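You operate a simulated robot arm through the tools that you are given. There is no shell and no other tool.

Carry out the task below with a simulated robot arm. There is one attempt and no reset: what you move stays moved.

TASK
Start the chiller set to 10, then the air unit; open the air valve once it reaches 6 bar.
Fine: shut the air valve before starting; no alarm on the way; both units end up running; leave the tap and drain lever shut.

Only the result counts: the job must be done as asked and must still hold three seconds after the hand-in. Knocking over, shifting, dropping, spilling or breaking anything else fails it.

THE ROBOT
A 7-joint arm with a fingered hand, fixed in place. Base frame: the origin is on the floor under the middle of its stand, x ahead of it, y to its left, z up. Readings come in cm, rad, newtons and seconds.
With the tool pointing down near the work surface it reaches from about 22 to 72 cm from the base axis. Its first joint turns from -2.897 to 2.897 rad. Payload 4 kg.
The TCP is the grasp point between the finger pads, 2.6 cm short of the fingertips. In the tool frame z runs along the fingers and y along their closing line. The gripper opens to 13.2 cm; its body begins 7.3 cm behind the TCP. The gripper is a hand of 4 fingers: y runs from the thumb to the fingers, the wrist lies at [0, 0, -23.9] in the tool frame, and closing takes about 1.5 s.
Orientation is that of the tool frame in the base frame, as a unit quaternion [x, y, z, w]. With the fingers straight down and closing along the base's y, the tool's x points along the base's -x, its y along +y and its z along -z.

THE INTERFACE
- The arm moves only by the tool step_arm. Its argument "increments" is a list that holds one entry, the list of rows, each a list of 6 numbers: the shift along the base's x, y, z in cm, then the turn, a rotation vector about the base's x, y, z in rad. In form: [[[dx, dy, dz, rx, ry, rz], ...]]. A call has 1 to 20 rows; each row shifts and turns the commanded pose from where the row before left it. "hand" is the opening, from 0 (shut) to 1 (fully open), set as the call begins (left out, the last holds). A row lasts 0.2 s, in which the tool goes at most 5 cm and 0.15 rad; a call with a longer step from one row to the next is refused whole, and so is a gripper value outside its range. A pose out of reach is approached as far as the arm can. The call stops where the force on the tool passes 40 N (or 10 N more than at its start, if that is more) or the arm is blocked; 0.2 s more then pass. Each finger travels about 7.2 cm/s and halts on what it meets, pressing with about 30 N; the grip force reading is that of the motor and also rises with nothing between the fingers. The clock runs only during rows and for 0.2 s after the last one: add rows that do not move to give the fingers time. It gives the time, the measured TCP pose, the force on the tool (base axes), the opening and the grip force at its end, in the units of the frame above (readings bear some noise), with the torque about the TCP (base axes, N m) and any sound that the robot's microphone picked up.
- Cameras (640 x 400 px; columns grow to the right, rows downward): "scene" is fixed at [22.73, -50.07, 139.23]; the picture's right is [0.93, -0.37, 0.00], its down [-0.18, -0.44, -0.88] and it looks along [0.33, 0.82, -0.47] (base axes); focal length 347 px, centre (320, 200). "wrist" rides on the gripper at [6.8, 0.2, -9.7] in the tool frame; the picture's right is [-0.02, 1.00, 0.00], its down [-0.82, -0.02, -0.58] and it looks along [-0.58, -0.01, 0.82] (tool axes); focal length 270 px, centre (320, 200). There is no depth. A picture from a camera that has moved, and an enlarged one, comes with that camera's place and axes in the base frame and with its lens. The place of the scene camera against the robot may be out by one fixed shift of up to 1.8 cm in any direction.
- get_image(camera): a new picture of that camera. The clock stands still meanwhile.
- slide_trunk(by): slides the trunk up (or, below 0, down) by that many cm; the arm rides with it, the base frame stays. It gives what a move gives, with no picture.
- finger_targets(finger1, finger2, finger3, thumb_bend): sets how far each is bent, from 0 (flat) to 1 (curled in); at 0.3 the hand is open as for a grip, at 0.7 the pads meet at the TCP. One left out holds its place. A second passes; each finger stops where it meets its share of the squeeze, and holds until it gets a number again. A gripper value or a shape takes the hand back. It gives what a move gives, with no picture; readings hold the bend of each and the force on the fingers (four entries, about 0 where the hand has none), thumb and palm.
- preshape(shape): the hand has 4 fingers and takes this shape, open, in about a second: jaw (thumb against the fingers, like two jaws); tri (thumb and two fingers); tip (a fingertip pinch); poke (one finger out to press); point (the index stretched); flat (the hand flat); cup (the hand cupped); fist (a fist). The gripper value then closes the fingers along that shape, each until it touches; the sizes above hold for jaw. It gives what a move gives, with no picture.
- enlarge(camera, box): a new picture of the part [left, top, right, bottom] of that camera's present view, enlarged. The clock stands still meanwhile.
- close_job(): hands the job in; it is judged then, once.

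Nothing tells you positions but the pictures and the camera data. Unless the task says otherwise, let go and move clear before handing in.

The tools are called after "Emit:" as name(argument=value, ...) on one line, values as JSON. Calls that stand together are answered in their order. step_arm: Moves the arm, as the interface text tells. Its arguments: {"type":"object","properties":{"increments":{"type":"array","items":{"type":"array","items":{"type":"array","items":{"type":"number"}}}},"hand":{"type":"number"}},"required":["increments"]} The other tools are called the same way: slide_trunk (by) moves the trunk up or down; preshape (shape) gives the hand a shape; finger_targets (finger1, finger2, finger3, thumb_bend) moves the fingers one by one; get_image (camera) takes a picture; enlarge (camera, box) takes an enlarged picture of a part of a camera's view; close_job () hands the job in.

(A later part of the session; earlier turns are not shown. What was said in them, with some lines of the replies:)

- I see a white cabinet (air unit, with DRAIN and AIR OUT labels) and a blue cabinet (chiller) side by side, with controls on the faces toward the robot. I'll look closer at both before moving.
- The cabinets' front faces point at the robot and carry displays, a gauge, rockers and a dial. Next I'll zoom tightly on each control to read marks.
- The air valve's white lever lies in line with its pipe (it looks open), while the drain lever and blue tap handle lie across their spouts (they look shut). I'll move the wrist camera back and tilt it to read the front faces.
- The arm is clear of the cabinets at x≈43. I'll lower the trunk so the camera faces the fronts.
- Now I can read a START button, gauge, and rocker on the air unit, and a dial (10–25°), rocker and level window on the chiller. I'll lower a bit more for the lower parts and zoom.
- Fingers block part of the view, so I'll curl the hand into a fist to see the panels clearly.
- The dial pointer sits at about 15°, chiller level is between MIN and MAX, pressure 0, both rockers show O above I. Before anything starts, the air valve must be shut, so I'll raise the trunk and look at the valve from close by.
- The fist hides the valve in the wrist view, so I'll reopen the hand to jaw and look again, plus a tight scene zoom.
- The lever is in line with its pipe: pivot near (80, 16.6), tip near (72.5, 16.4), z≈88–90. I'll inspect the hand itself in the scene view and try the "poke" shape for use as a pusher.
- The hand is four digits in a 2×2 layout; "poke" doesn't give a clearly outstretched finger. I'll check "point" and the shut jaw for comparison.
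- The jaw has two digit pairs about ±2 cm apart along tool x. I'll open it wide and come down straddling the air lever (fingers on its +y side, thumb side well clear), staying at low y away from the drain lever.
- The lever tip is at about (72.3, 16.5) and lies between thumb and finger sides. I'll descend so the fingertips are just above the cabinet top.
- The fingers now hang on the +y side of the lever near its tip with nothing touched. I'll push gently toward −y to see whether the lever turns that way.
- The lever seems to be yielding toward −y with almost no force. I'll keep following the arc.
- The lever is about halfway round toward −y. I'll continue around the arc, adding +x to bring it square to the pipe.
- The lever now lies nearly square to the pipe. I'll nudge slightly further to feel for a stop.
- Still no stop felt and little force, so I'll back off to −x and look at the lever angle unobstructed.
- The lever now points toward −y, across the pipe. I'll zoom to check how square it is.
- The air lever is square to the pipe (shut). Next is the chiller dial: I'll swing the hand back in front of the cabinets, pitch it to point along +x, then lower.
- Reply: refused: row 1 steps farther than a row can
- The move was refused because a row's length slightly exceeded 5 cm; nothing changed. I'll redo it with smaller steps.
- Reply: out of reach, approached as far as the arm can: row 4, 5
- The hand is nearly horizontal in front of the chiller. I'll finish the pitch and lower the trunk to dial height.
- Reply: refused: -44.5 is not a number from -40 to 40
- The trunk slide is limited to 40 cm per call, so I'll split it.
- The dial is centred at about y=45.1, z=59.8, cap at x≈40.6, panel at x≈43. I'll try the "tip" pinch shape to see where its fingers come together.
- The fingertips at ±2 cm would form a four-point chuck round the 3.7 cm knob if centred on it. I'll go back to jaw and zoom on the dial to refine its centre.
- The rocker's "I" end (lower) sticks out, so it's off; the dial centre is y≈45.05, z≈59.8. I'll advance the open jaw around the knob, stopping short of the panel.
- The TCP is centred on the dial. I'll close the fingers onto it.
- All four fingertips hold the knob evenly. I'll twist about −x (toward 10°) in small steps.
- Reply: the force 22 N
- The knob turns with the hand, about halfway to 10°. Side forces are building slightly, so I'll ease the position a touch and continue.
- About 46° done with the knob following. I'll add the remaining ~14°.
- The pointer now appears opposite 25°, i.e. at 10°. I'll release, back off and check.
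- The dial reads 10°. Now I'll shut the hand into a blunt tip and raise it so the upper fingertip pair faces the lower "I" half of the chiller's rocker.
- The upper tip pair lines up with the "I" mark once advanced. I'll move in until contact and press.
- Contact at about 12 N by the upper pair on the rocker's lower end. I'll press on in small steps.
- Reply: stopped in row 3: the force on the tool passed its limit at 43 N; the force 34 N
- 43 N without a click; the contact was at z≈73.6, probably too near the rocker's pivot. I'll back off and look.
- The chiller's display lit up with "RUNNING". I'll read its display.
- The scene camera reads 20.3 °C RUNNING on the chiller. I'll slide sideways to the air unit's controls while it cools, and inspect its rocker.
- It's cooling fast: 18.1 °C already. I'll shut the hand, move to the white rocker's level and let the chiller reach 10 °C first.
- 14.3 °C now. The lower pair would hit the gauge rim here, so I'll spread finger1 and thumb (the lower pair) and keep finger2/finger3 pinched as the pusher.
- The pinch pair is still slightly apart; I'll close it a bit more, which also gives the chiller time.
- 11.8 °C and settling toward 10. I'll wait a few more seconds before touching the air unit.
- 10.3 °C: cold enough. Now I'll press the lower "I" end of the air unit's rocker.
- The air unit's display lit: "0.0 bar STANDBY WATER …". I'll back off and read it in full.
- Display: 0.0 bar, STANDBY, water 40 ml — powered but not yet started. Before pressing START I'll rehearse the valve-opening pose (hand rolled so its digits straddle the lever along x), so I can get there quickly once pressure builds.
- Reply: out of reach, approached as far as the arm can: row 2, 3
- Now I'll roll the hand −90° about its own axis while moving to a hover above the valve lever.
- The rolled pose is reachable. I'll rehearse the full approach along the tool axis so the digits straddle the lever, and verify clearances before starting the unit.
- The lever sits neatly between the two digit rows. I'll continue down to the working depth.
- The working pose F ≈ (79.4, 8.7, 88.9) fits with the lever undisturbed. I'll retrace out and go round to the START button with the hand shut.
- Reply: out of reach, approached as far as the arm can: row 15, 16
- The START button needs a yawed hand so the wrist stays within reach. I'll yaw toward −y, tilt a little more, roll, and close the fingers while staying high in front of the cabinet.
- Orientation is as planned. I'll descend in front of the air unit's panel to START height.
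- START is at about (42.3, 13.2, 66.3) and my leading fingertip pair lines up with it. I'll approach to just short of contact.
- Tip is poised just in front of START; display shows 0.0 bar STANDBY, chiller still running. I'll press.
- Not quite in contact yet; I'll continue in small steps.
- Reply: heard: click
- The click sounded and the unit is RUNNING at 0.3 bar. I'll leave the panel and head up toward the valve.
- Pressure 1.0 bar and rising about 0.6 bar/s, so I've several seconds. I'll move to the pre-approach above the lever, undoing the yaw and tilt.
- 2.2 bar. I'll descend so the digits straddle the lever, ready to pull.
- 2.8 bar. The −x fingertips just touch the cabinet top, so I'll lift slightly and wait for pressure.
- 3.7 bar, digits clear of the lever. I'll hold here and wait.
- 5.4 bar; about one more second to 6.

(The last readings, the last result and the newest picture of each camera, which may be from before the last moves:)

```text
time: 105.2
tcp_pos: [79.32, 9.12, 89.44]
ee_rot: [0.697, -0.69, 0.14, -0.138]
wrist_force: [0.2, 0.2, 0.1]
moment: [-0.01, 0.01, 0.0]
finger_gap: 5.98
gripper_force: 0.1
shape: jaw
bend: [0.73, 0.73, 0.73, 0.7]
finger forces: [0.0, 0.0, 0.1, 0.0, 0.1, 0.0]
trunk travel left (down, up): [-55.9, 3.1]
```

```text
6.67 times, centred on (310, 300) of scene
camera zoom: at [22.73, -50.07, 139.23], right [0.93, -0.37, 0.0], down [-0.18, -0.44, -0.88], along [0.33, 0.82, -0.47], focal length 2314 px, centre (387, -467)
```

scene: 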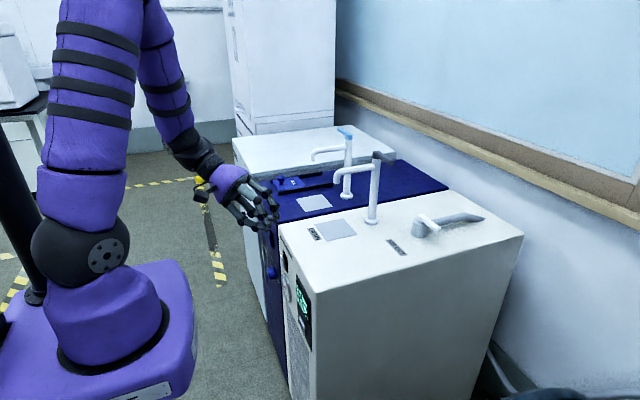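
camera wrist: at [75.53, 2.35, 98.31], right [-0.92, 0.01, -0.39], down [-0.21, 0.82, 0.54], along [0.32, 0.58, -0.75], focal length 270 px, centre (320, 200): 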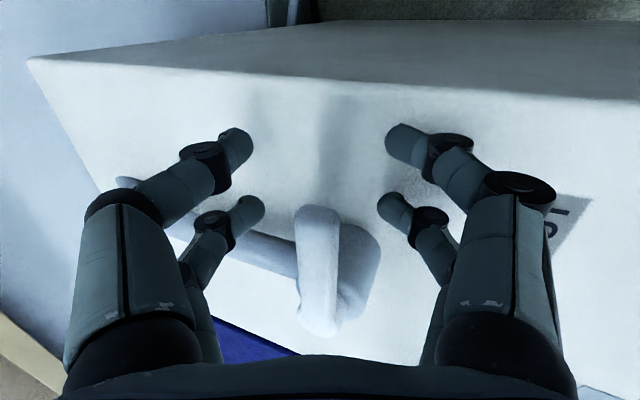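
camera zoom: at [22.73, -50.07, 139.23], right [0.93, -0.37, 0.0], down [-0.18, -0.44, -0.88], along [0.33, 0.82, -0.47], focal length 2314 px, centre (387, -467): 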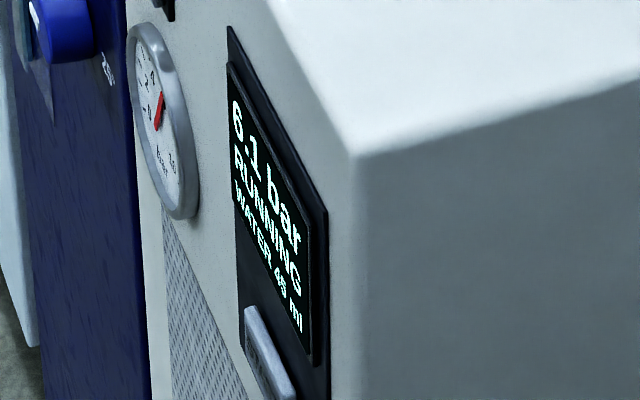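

6.1 bar — now I'll swing the lever back open along its arc.

Emit:
step_arm(increments=[[[-1.8, 0, 0, 0, 0, 0], [-1.5, -0.1, 0, 0, 0, 0], [-1.3, -0.1, 0, 0, 0, 0], [-1.3, 0.1, 0, 0, 0, 0], [-1.1, 0.6, 0, 0, 0, 0], [-0.9, 0.9, 0, 0, 0, 0]]])

Emit:
get_image(camera="wrist")

Emit:
enlarge(camera="scene", box=[290, 270, 330, 330])

```text
time: 106.6
tcp_pos: [71.61, 10.61, 89.44]
ee_rot: [0.697, -0.689, 0.14, -0.139]
wrist_force: [0.0, 0.6, -0.5]
moment: [-0.04, 0.01, -0.01]
finger_gap: 5.99
gripper_force: 0.0
shape: jaw
bend: [0.73, 0.73, 0.73, 0.7]
finger forces: [0.1, 0.0, 0.1, 0.0, 0.1, 0.0]
trunk travel left (down, up): [-55.9, 3.1]
```

```text
taken
camera wrist: at [67.73, 3.7, 98.29], right [-0.92, 0.01, -0.39], down [-0.21, 0.82, 0.54], along [0.32, 0.58, -0.75], focal length 270 px, centre (320, 200)
```

wrist: 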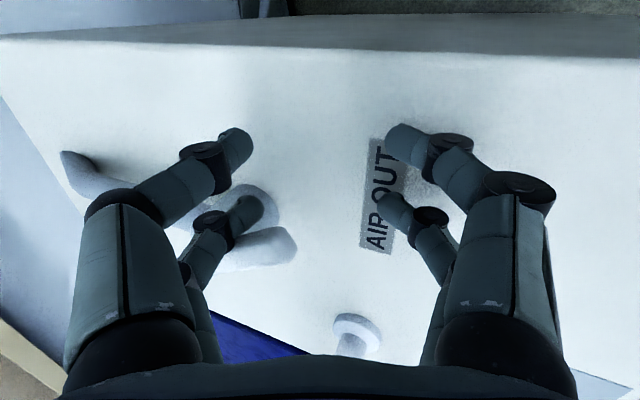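

```text
6.67 times, centred on (310, 300) of scene
camera zoom: at [22.73, -50.07, 139.23], right [0.93, -0.37, 0.0], down [-0.18, -0.44, -0.88], along [0.33, 0.82, -0.47], focal length 2314 px, centre (387, -467)
```

zoom: 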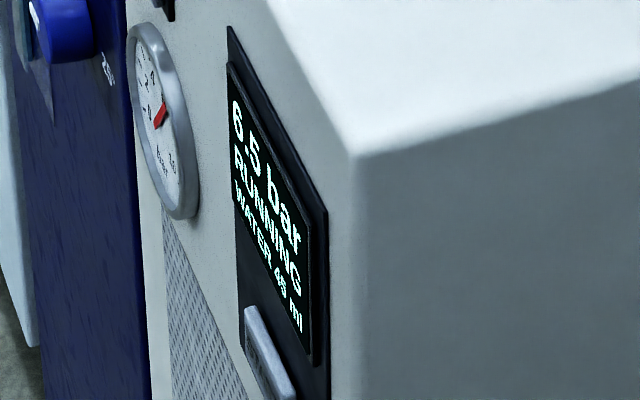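

The lever is about two-thirds open (6.5 bar). I'll finish the swing.

Emit:
step_arm(increments=[[[-0.7, 0.8, 0, 0, 0, 0], [-0.5, 0.8, 0, 0, 0, 0], [-0.3, 0.7, 0, 0, 0, 0]]])

Emit:
get_image(camera="wrist")

Emit:
enlarge(camera="scene", box=[290, 270, 330, 330])

```text
time: 107.4
tcp_pos: [70.11, 12.71, 89.49]
ee_rot: [0.697, -0.69, 0.139, -0.139]
wrist_force: [1.3, -1.8, -0.5]
moment: [0.04, 0.02, -0.12]
finger_gap: 6.01
gripper_force: 0.1
shape: jaw
bend: [0.73, 0.73, 0.73, 0.7]
finger forces: [0.0, 0.0, 1.7, 0.0, 0.0, 0.0]
trunk travel left (down, up): [-55.9, 3.1]
```

```text
taken
camera wrist: at [66.26, 5.86, 98.31], right [-0.92, 0.02, -0.39], down [-0.21, 0.82, 0.54], along [0.32, 0.58, -0.75], focal length 270 px, centre (320, 200)
```

wrist: 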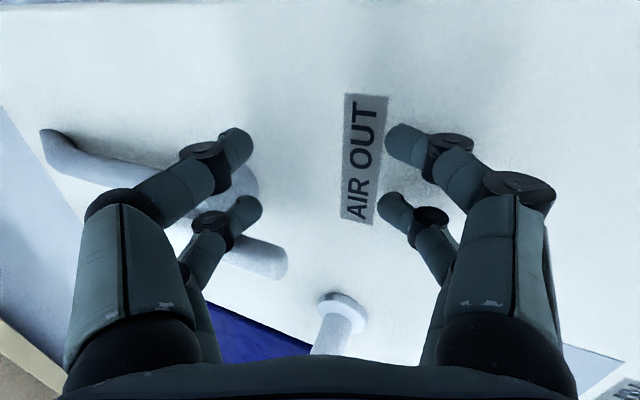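

```text
6.67 times, centred on (310, 300) of scene
camera zoom: at [22.73, -50.07, 139.23], right [0.93, -0.37, 0.0], down [-0.18, -0.44, -0.88], along [0.33, 0.82, -0.47], focal length 2314 px, centre (387, -467)
```

zoom: 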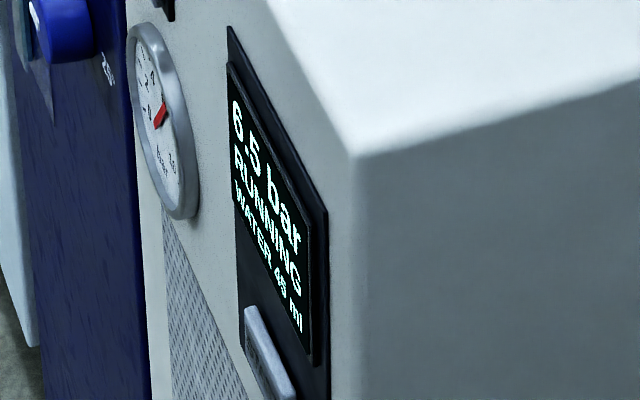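

The lever is back in line with the pipe, pressure holding at 6.5 bar. I'll nudge it a hair more to be fully open, then check.

Emit:
step_arm(increments=[[[0, 0.25, 0, 0, 0, 0], [0, 0.2, 0, 0, 0, 0]]])

Emit:
get_image(camera="wrist")

Emit:
enlarge(camera="scene", box=[255, 195, 335, 335])

```text
time: 108.0
tcp_pos: [70.19, 12.91, 89.62]
ee_rot: [0.695, -0.691, 0.141, -0.139]
wrist_force: [0.4, -14.2, -0.2]
moment: [0.24, 0.0, -0.7]
finger_gap: 6.04
gripper_force: 0.0
shape: jaw
bend: [0.73, 0.73, 0.73, 0.7]
finger forces: [0.0, 0.0, 14.5, 0.1, 0.1, 0.0]
trunk travel left (down, up): [-55.9, 3.1]
```

```text
taken
camera wrist: at [66.22, 6.09, 98.37], right [-0.92, 0.02, -0.39], down [-0.21, 0.82, 0.54], along [0.33, 0.57, -0.75], focal length 270 px, centre (320, 200)
```

wrist: 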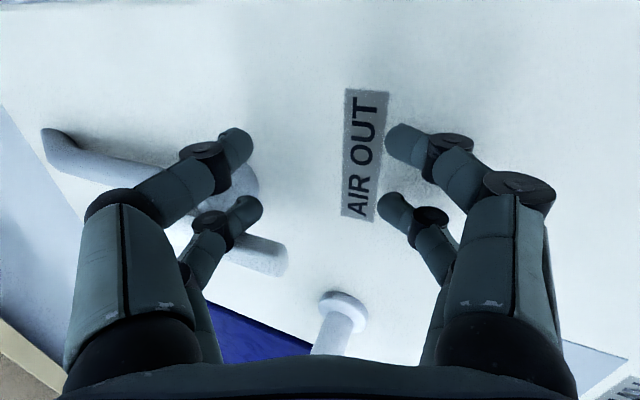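

```text
2.86 times, centred on (295, 265) of scene
camera zoom: at [22.73, -50.07, 139.23], right [0.93, -0.37, 0.0], down [-0.18, -0.44, -0.88], along [0.33, 0.82, -0.47], focal length 992 px, centre (391, 14)
```

zoom: 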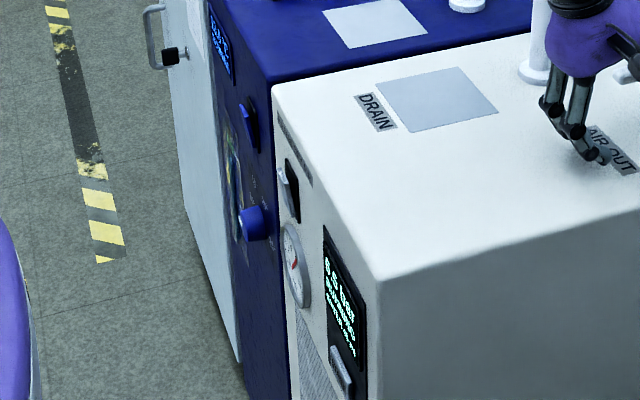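

It reached its stop (14 N), so the valve is fully open. I'll back off −y, then up and clear.

Emit:
step_arm(increments=[[[0, -0.6, 0, 0, 0, 0], [0, -1.2, 0.3, 0, 0, 0], [-0.3, -1.2, 2.5, 0, 0, 0], [-0.5, -1, 4.3, 0, 0, 0], [-1, -0.5, 4.5, 0, 0, 0], [-3, 0, 3.5, 0, 0, 0], [-4, 0, 2, 0, 0, 0], [-4.5, 0, 0, 0, 0, 0], [-4.5, 0, 0, 0, 0, 0]]])

Emit:
get_image(camera="scene")

Emit:
enlarge(camera="scene", box=[290, 270, 330, 330])

Emit:
enlarge(camera="scene", box=[255, 195, 285, 235])

Emit:
enlarge(camera="scene", box=[300, 120, 500, 270])

```text
time: 110.0
tcp_pos: [51.99, 8.75, 106.66]
ee_rot: [0.697, -0.69, 0.14, -0.138]
wrist_force: [-0.1, -0.1, 0.4]
moment: [-0.01, 0.01, -0.04]
finger_gap: 6.0
gripper_force: 0.0
shape: jaw
bend: [0.73, 0.73, 0.73, 0.7]
finger forces: [0.2, 0.1, 0.0, 0.0, 0.1, 0.0]
trunk travel left (down, up): [-55.9, 3.1]
```

```text
taken
```

scene: 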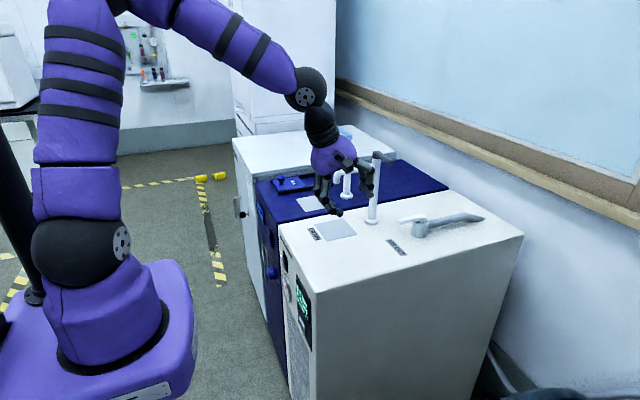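

```text
6.67 times, centred on (310, 300) of scene
camera zoom: at [22.73, -50.07, 139.23], right [0.93, -0.37, 0.0], down [-0.18, -0.44, -0.88], along [0.33, 0.82, -0.47], focal length 2314 px, centre (387, -467)
```

zoom: 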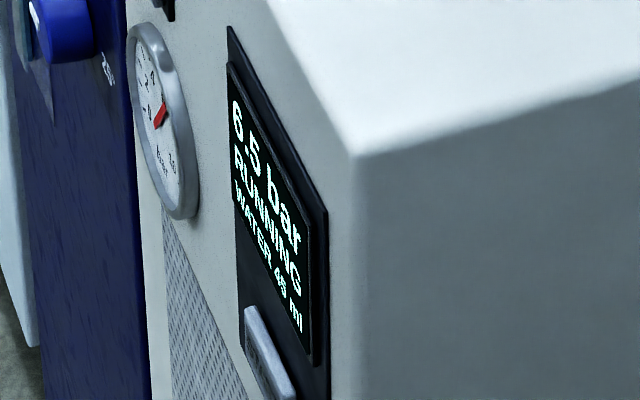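

```text
10.00 times, centred on (270, 215) of scene
camera zoom: at [22.73, -50.07, 139.23], right [0.93, -0.37, 0.0], down [-0.18, -0.44, -0.88], along [0.33, 0.82, -0.47], focal length 3471 px, centre (820, 50)
```

zoom: 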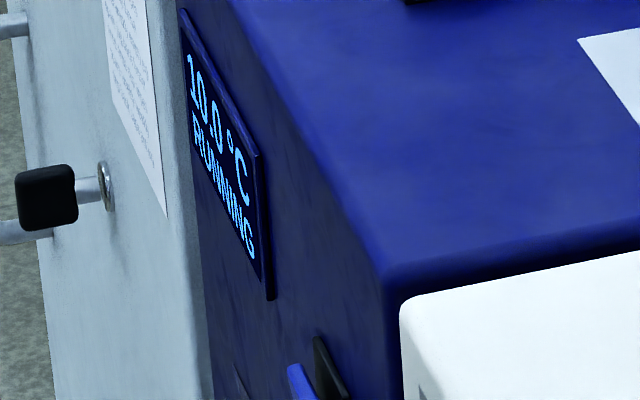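

```text
2.67 times, centred on (400, 195) of scene
camera zoom: at [22.73, -50.07, 139.23], right [0.93, -0.37, 0.0], down [-0.18, -0.44, -0.88], along [0.33, 0.82, -0.47], focal length 926 px, centre (107, 213)
```

zoom: 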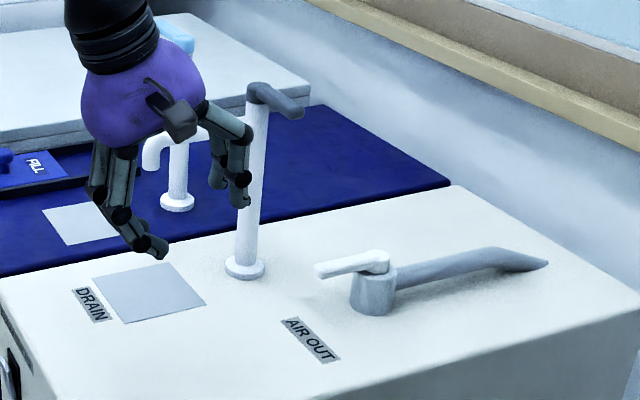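

Chiller 10.0 °C RUNNING, air unit 6.5 bar RUNNING with the valve open. I'll move a bit further clear and do a last check of valve, tap and drain lever.

Emit:
step_arm(increments=[[[-2, 0, 1, 0, 0, 0], [-2, 0, 1, 0, 0, 0], [0, 0, 0, 0, 0, 0], [0, 0, 0, 0, 0, 0], [0, 0, 0, 0, 0, 0], [0, 0, 0, 0, 0, 0], [0, 0, 0, 0, 0, 0]]])

Emit:
enlarge(camera="scene", box=[392, 205, 440, 235])

Emit:
enlarge(camera="scene", box=[300, 120, 410, 230])

Emit:
enlarge(camera="scene", box=[255, 195, 335, 335])

Emit:
get_image(camera="wrist")

```text
time: 111.6
tcp_pos: [48.13, 8.74, 108.68]
ee_rot: [0.697, -0.69, 0.14, -0.139]
wrist_force: [0.0, -0.1, 0.0]
moment: [-0.05, -0.01, -0.03]
finger_gap: 5.98
gripper_force: 0.0
shape: jaw
bend: [0.73, 0.73, 0.73, 0.7]
finger forces: [0.0, 0.0, 0.0, 0.0, 0.0, 0.1]
trunk travel left (down, up): [-55.9, 3.1]
```

```text
13.33 times, centred on (416, 220) of scene
camera zoom: at [22.73, -50.07, 139.23], right [0.93, -0.37, 0.0], down [-0.18, -0.44, -0.88], along [0.33, 0.82, -0.47], focal length 4628 px, centre (-960, -67)
```

zoom: 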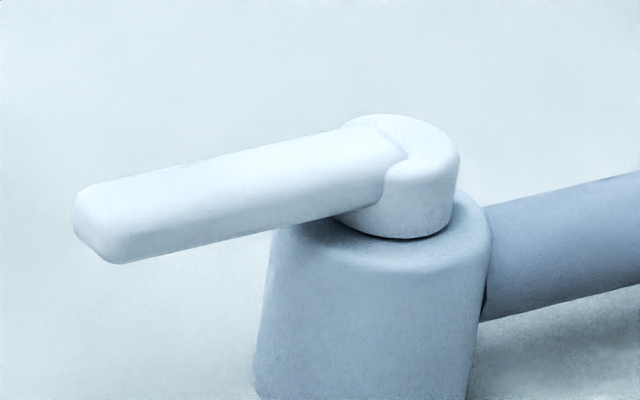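

```text
3.64 times, centred on (355, 175) of scene
camera zoom: at [22.73, -50.07, 139.23], right [0.93, -0.37, 0.0], down [-0.18, -0.44, -0.88], along [0.33, 0.82, -0.47], focal length 1262 px, centre (193, 291)
```

zoom: 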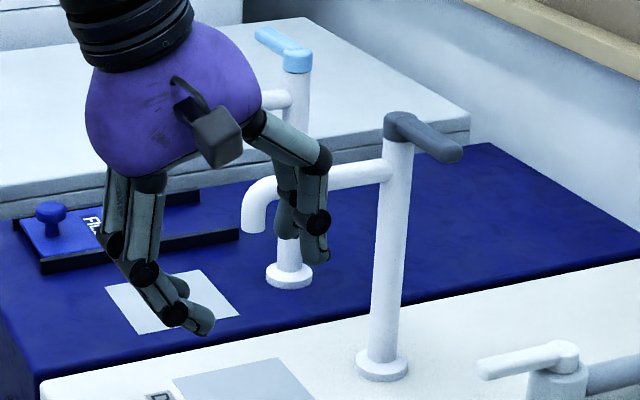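

```text
2.86 times, centred on (295, 265) of scene
camera zoom: at [22.73, -50.07, 139.23], right [0.93, -0.37, 0.0], down [-0.18, -0.44, -0.88], along [0.33, 0.82, -0.47], focal length 992 px, centre (391, 14)
```

zoom: 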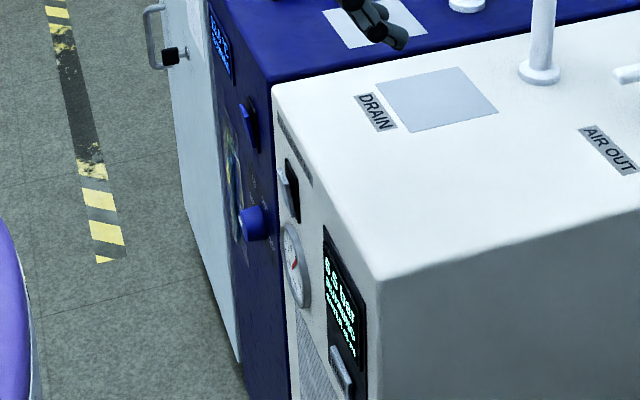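

```text
taken
camera wrist: at [44.29, 1.85, 117.47], right [-0.92, 0.02, -0.39], down [-0.21, 0.82, 0.54], along [0.32, 0.58, -0.75], focal length 270 px, centre (320, 200)
```

wrist: 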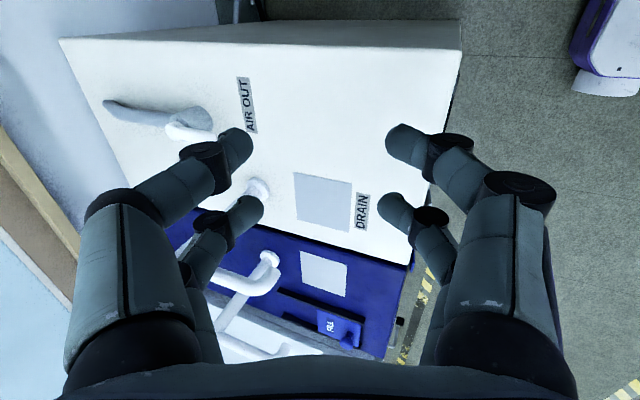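

Everything is in its final state. The valve lever is at its original open stop and the tap and drain lever are untouched and shut. Both units are running (10.0 °C and 6.5 bar), and the arm is clear, so I'm handing in.

Emit:
close_job()

```text
The job is handed in.
```

The job is done and handed in. Both units were still running at my last check just before hand-in.

- **Air valve before starting:** it was open at first, so I turned its lever 90° to shut it before touching anything else.
- **Chiller:** I turned the dial from about 15° to 10°, switched the chiller on and let it cool before starting the air unit. At the last close reading it showed 10.0 °C and RUNNING.
- **Air unit:** I switched it on and pressed START with the chiller at about 10 °C. At the last close reading it was RUNNING at 6.5 bar.
- **Opening the valve:** I began opening it when the display read 6.1 bar. It is now back against its open stop.
- **Alarms, tap and drain lever:** I saw no alarm on either display and heard none. The tap and drain lever were never touched and look shut.

While I was lining up on the valve, two fingertips lightly touched the top of the air unit (about 1.5 N each). Nothing moved. The arm was clear of everything at hand-in.
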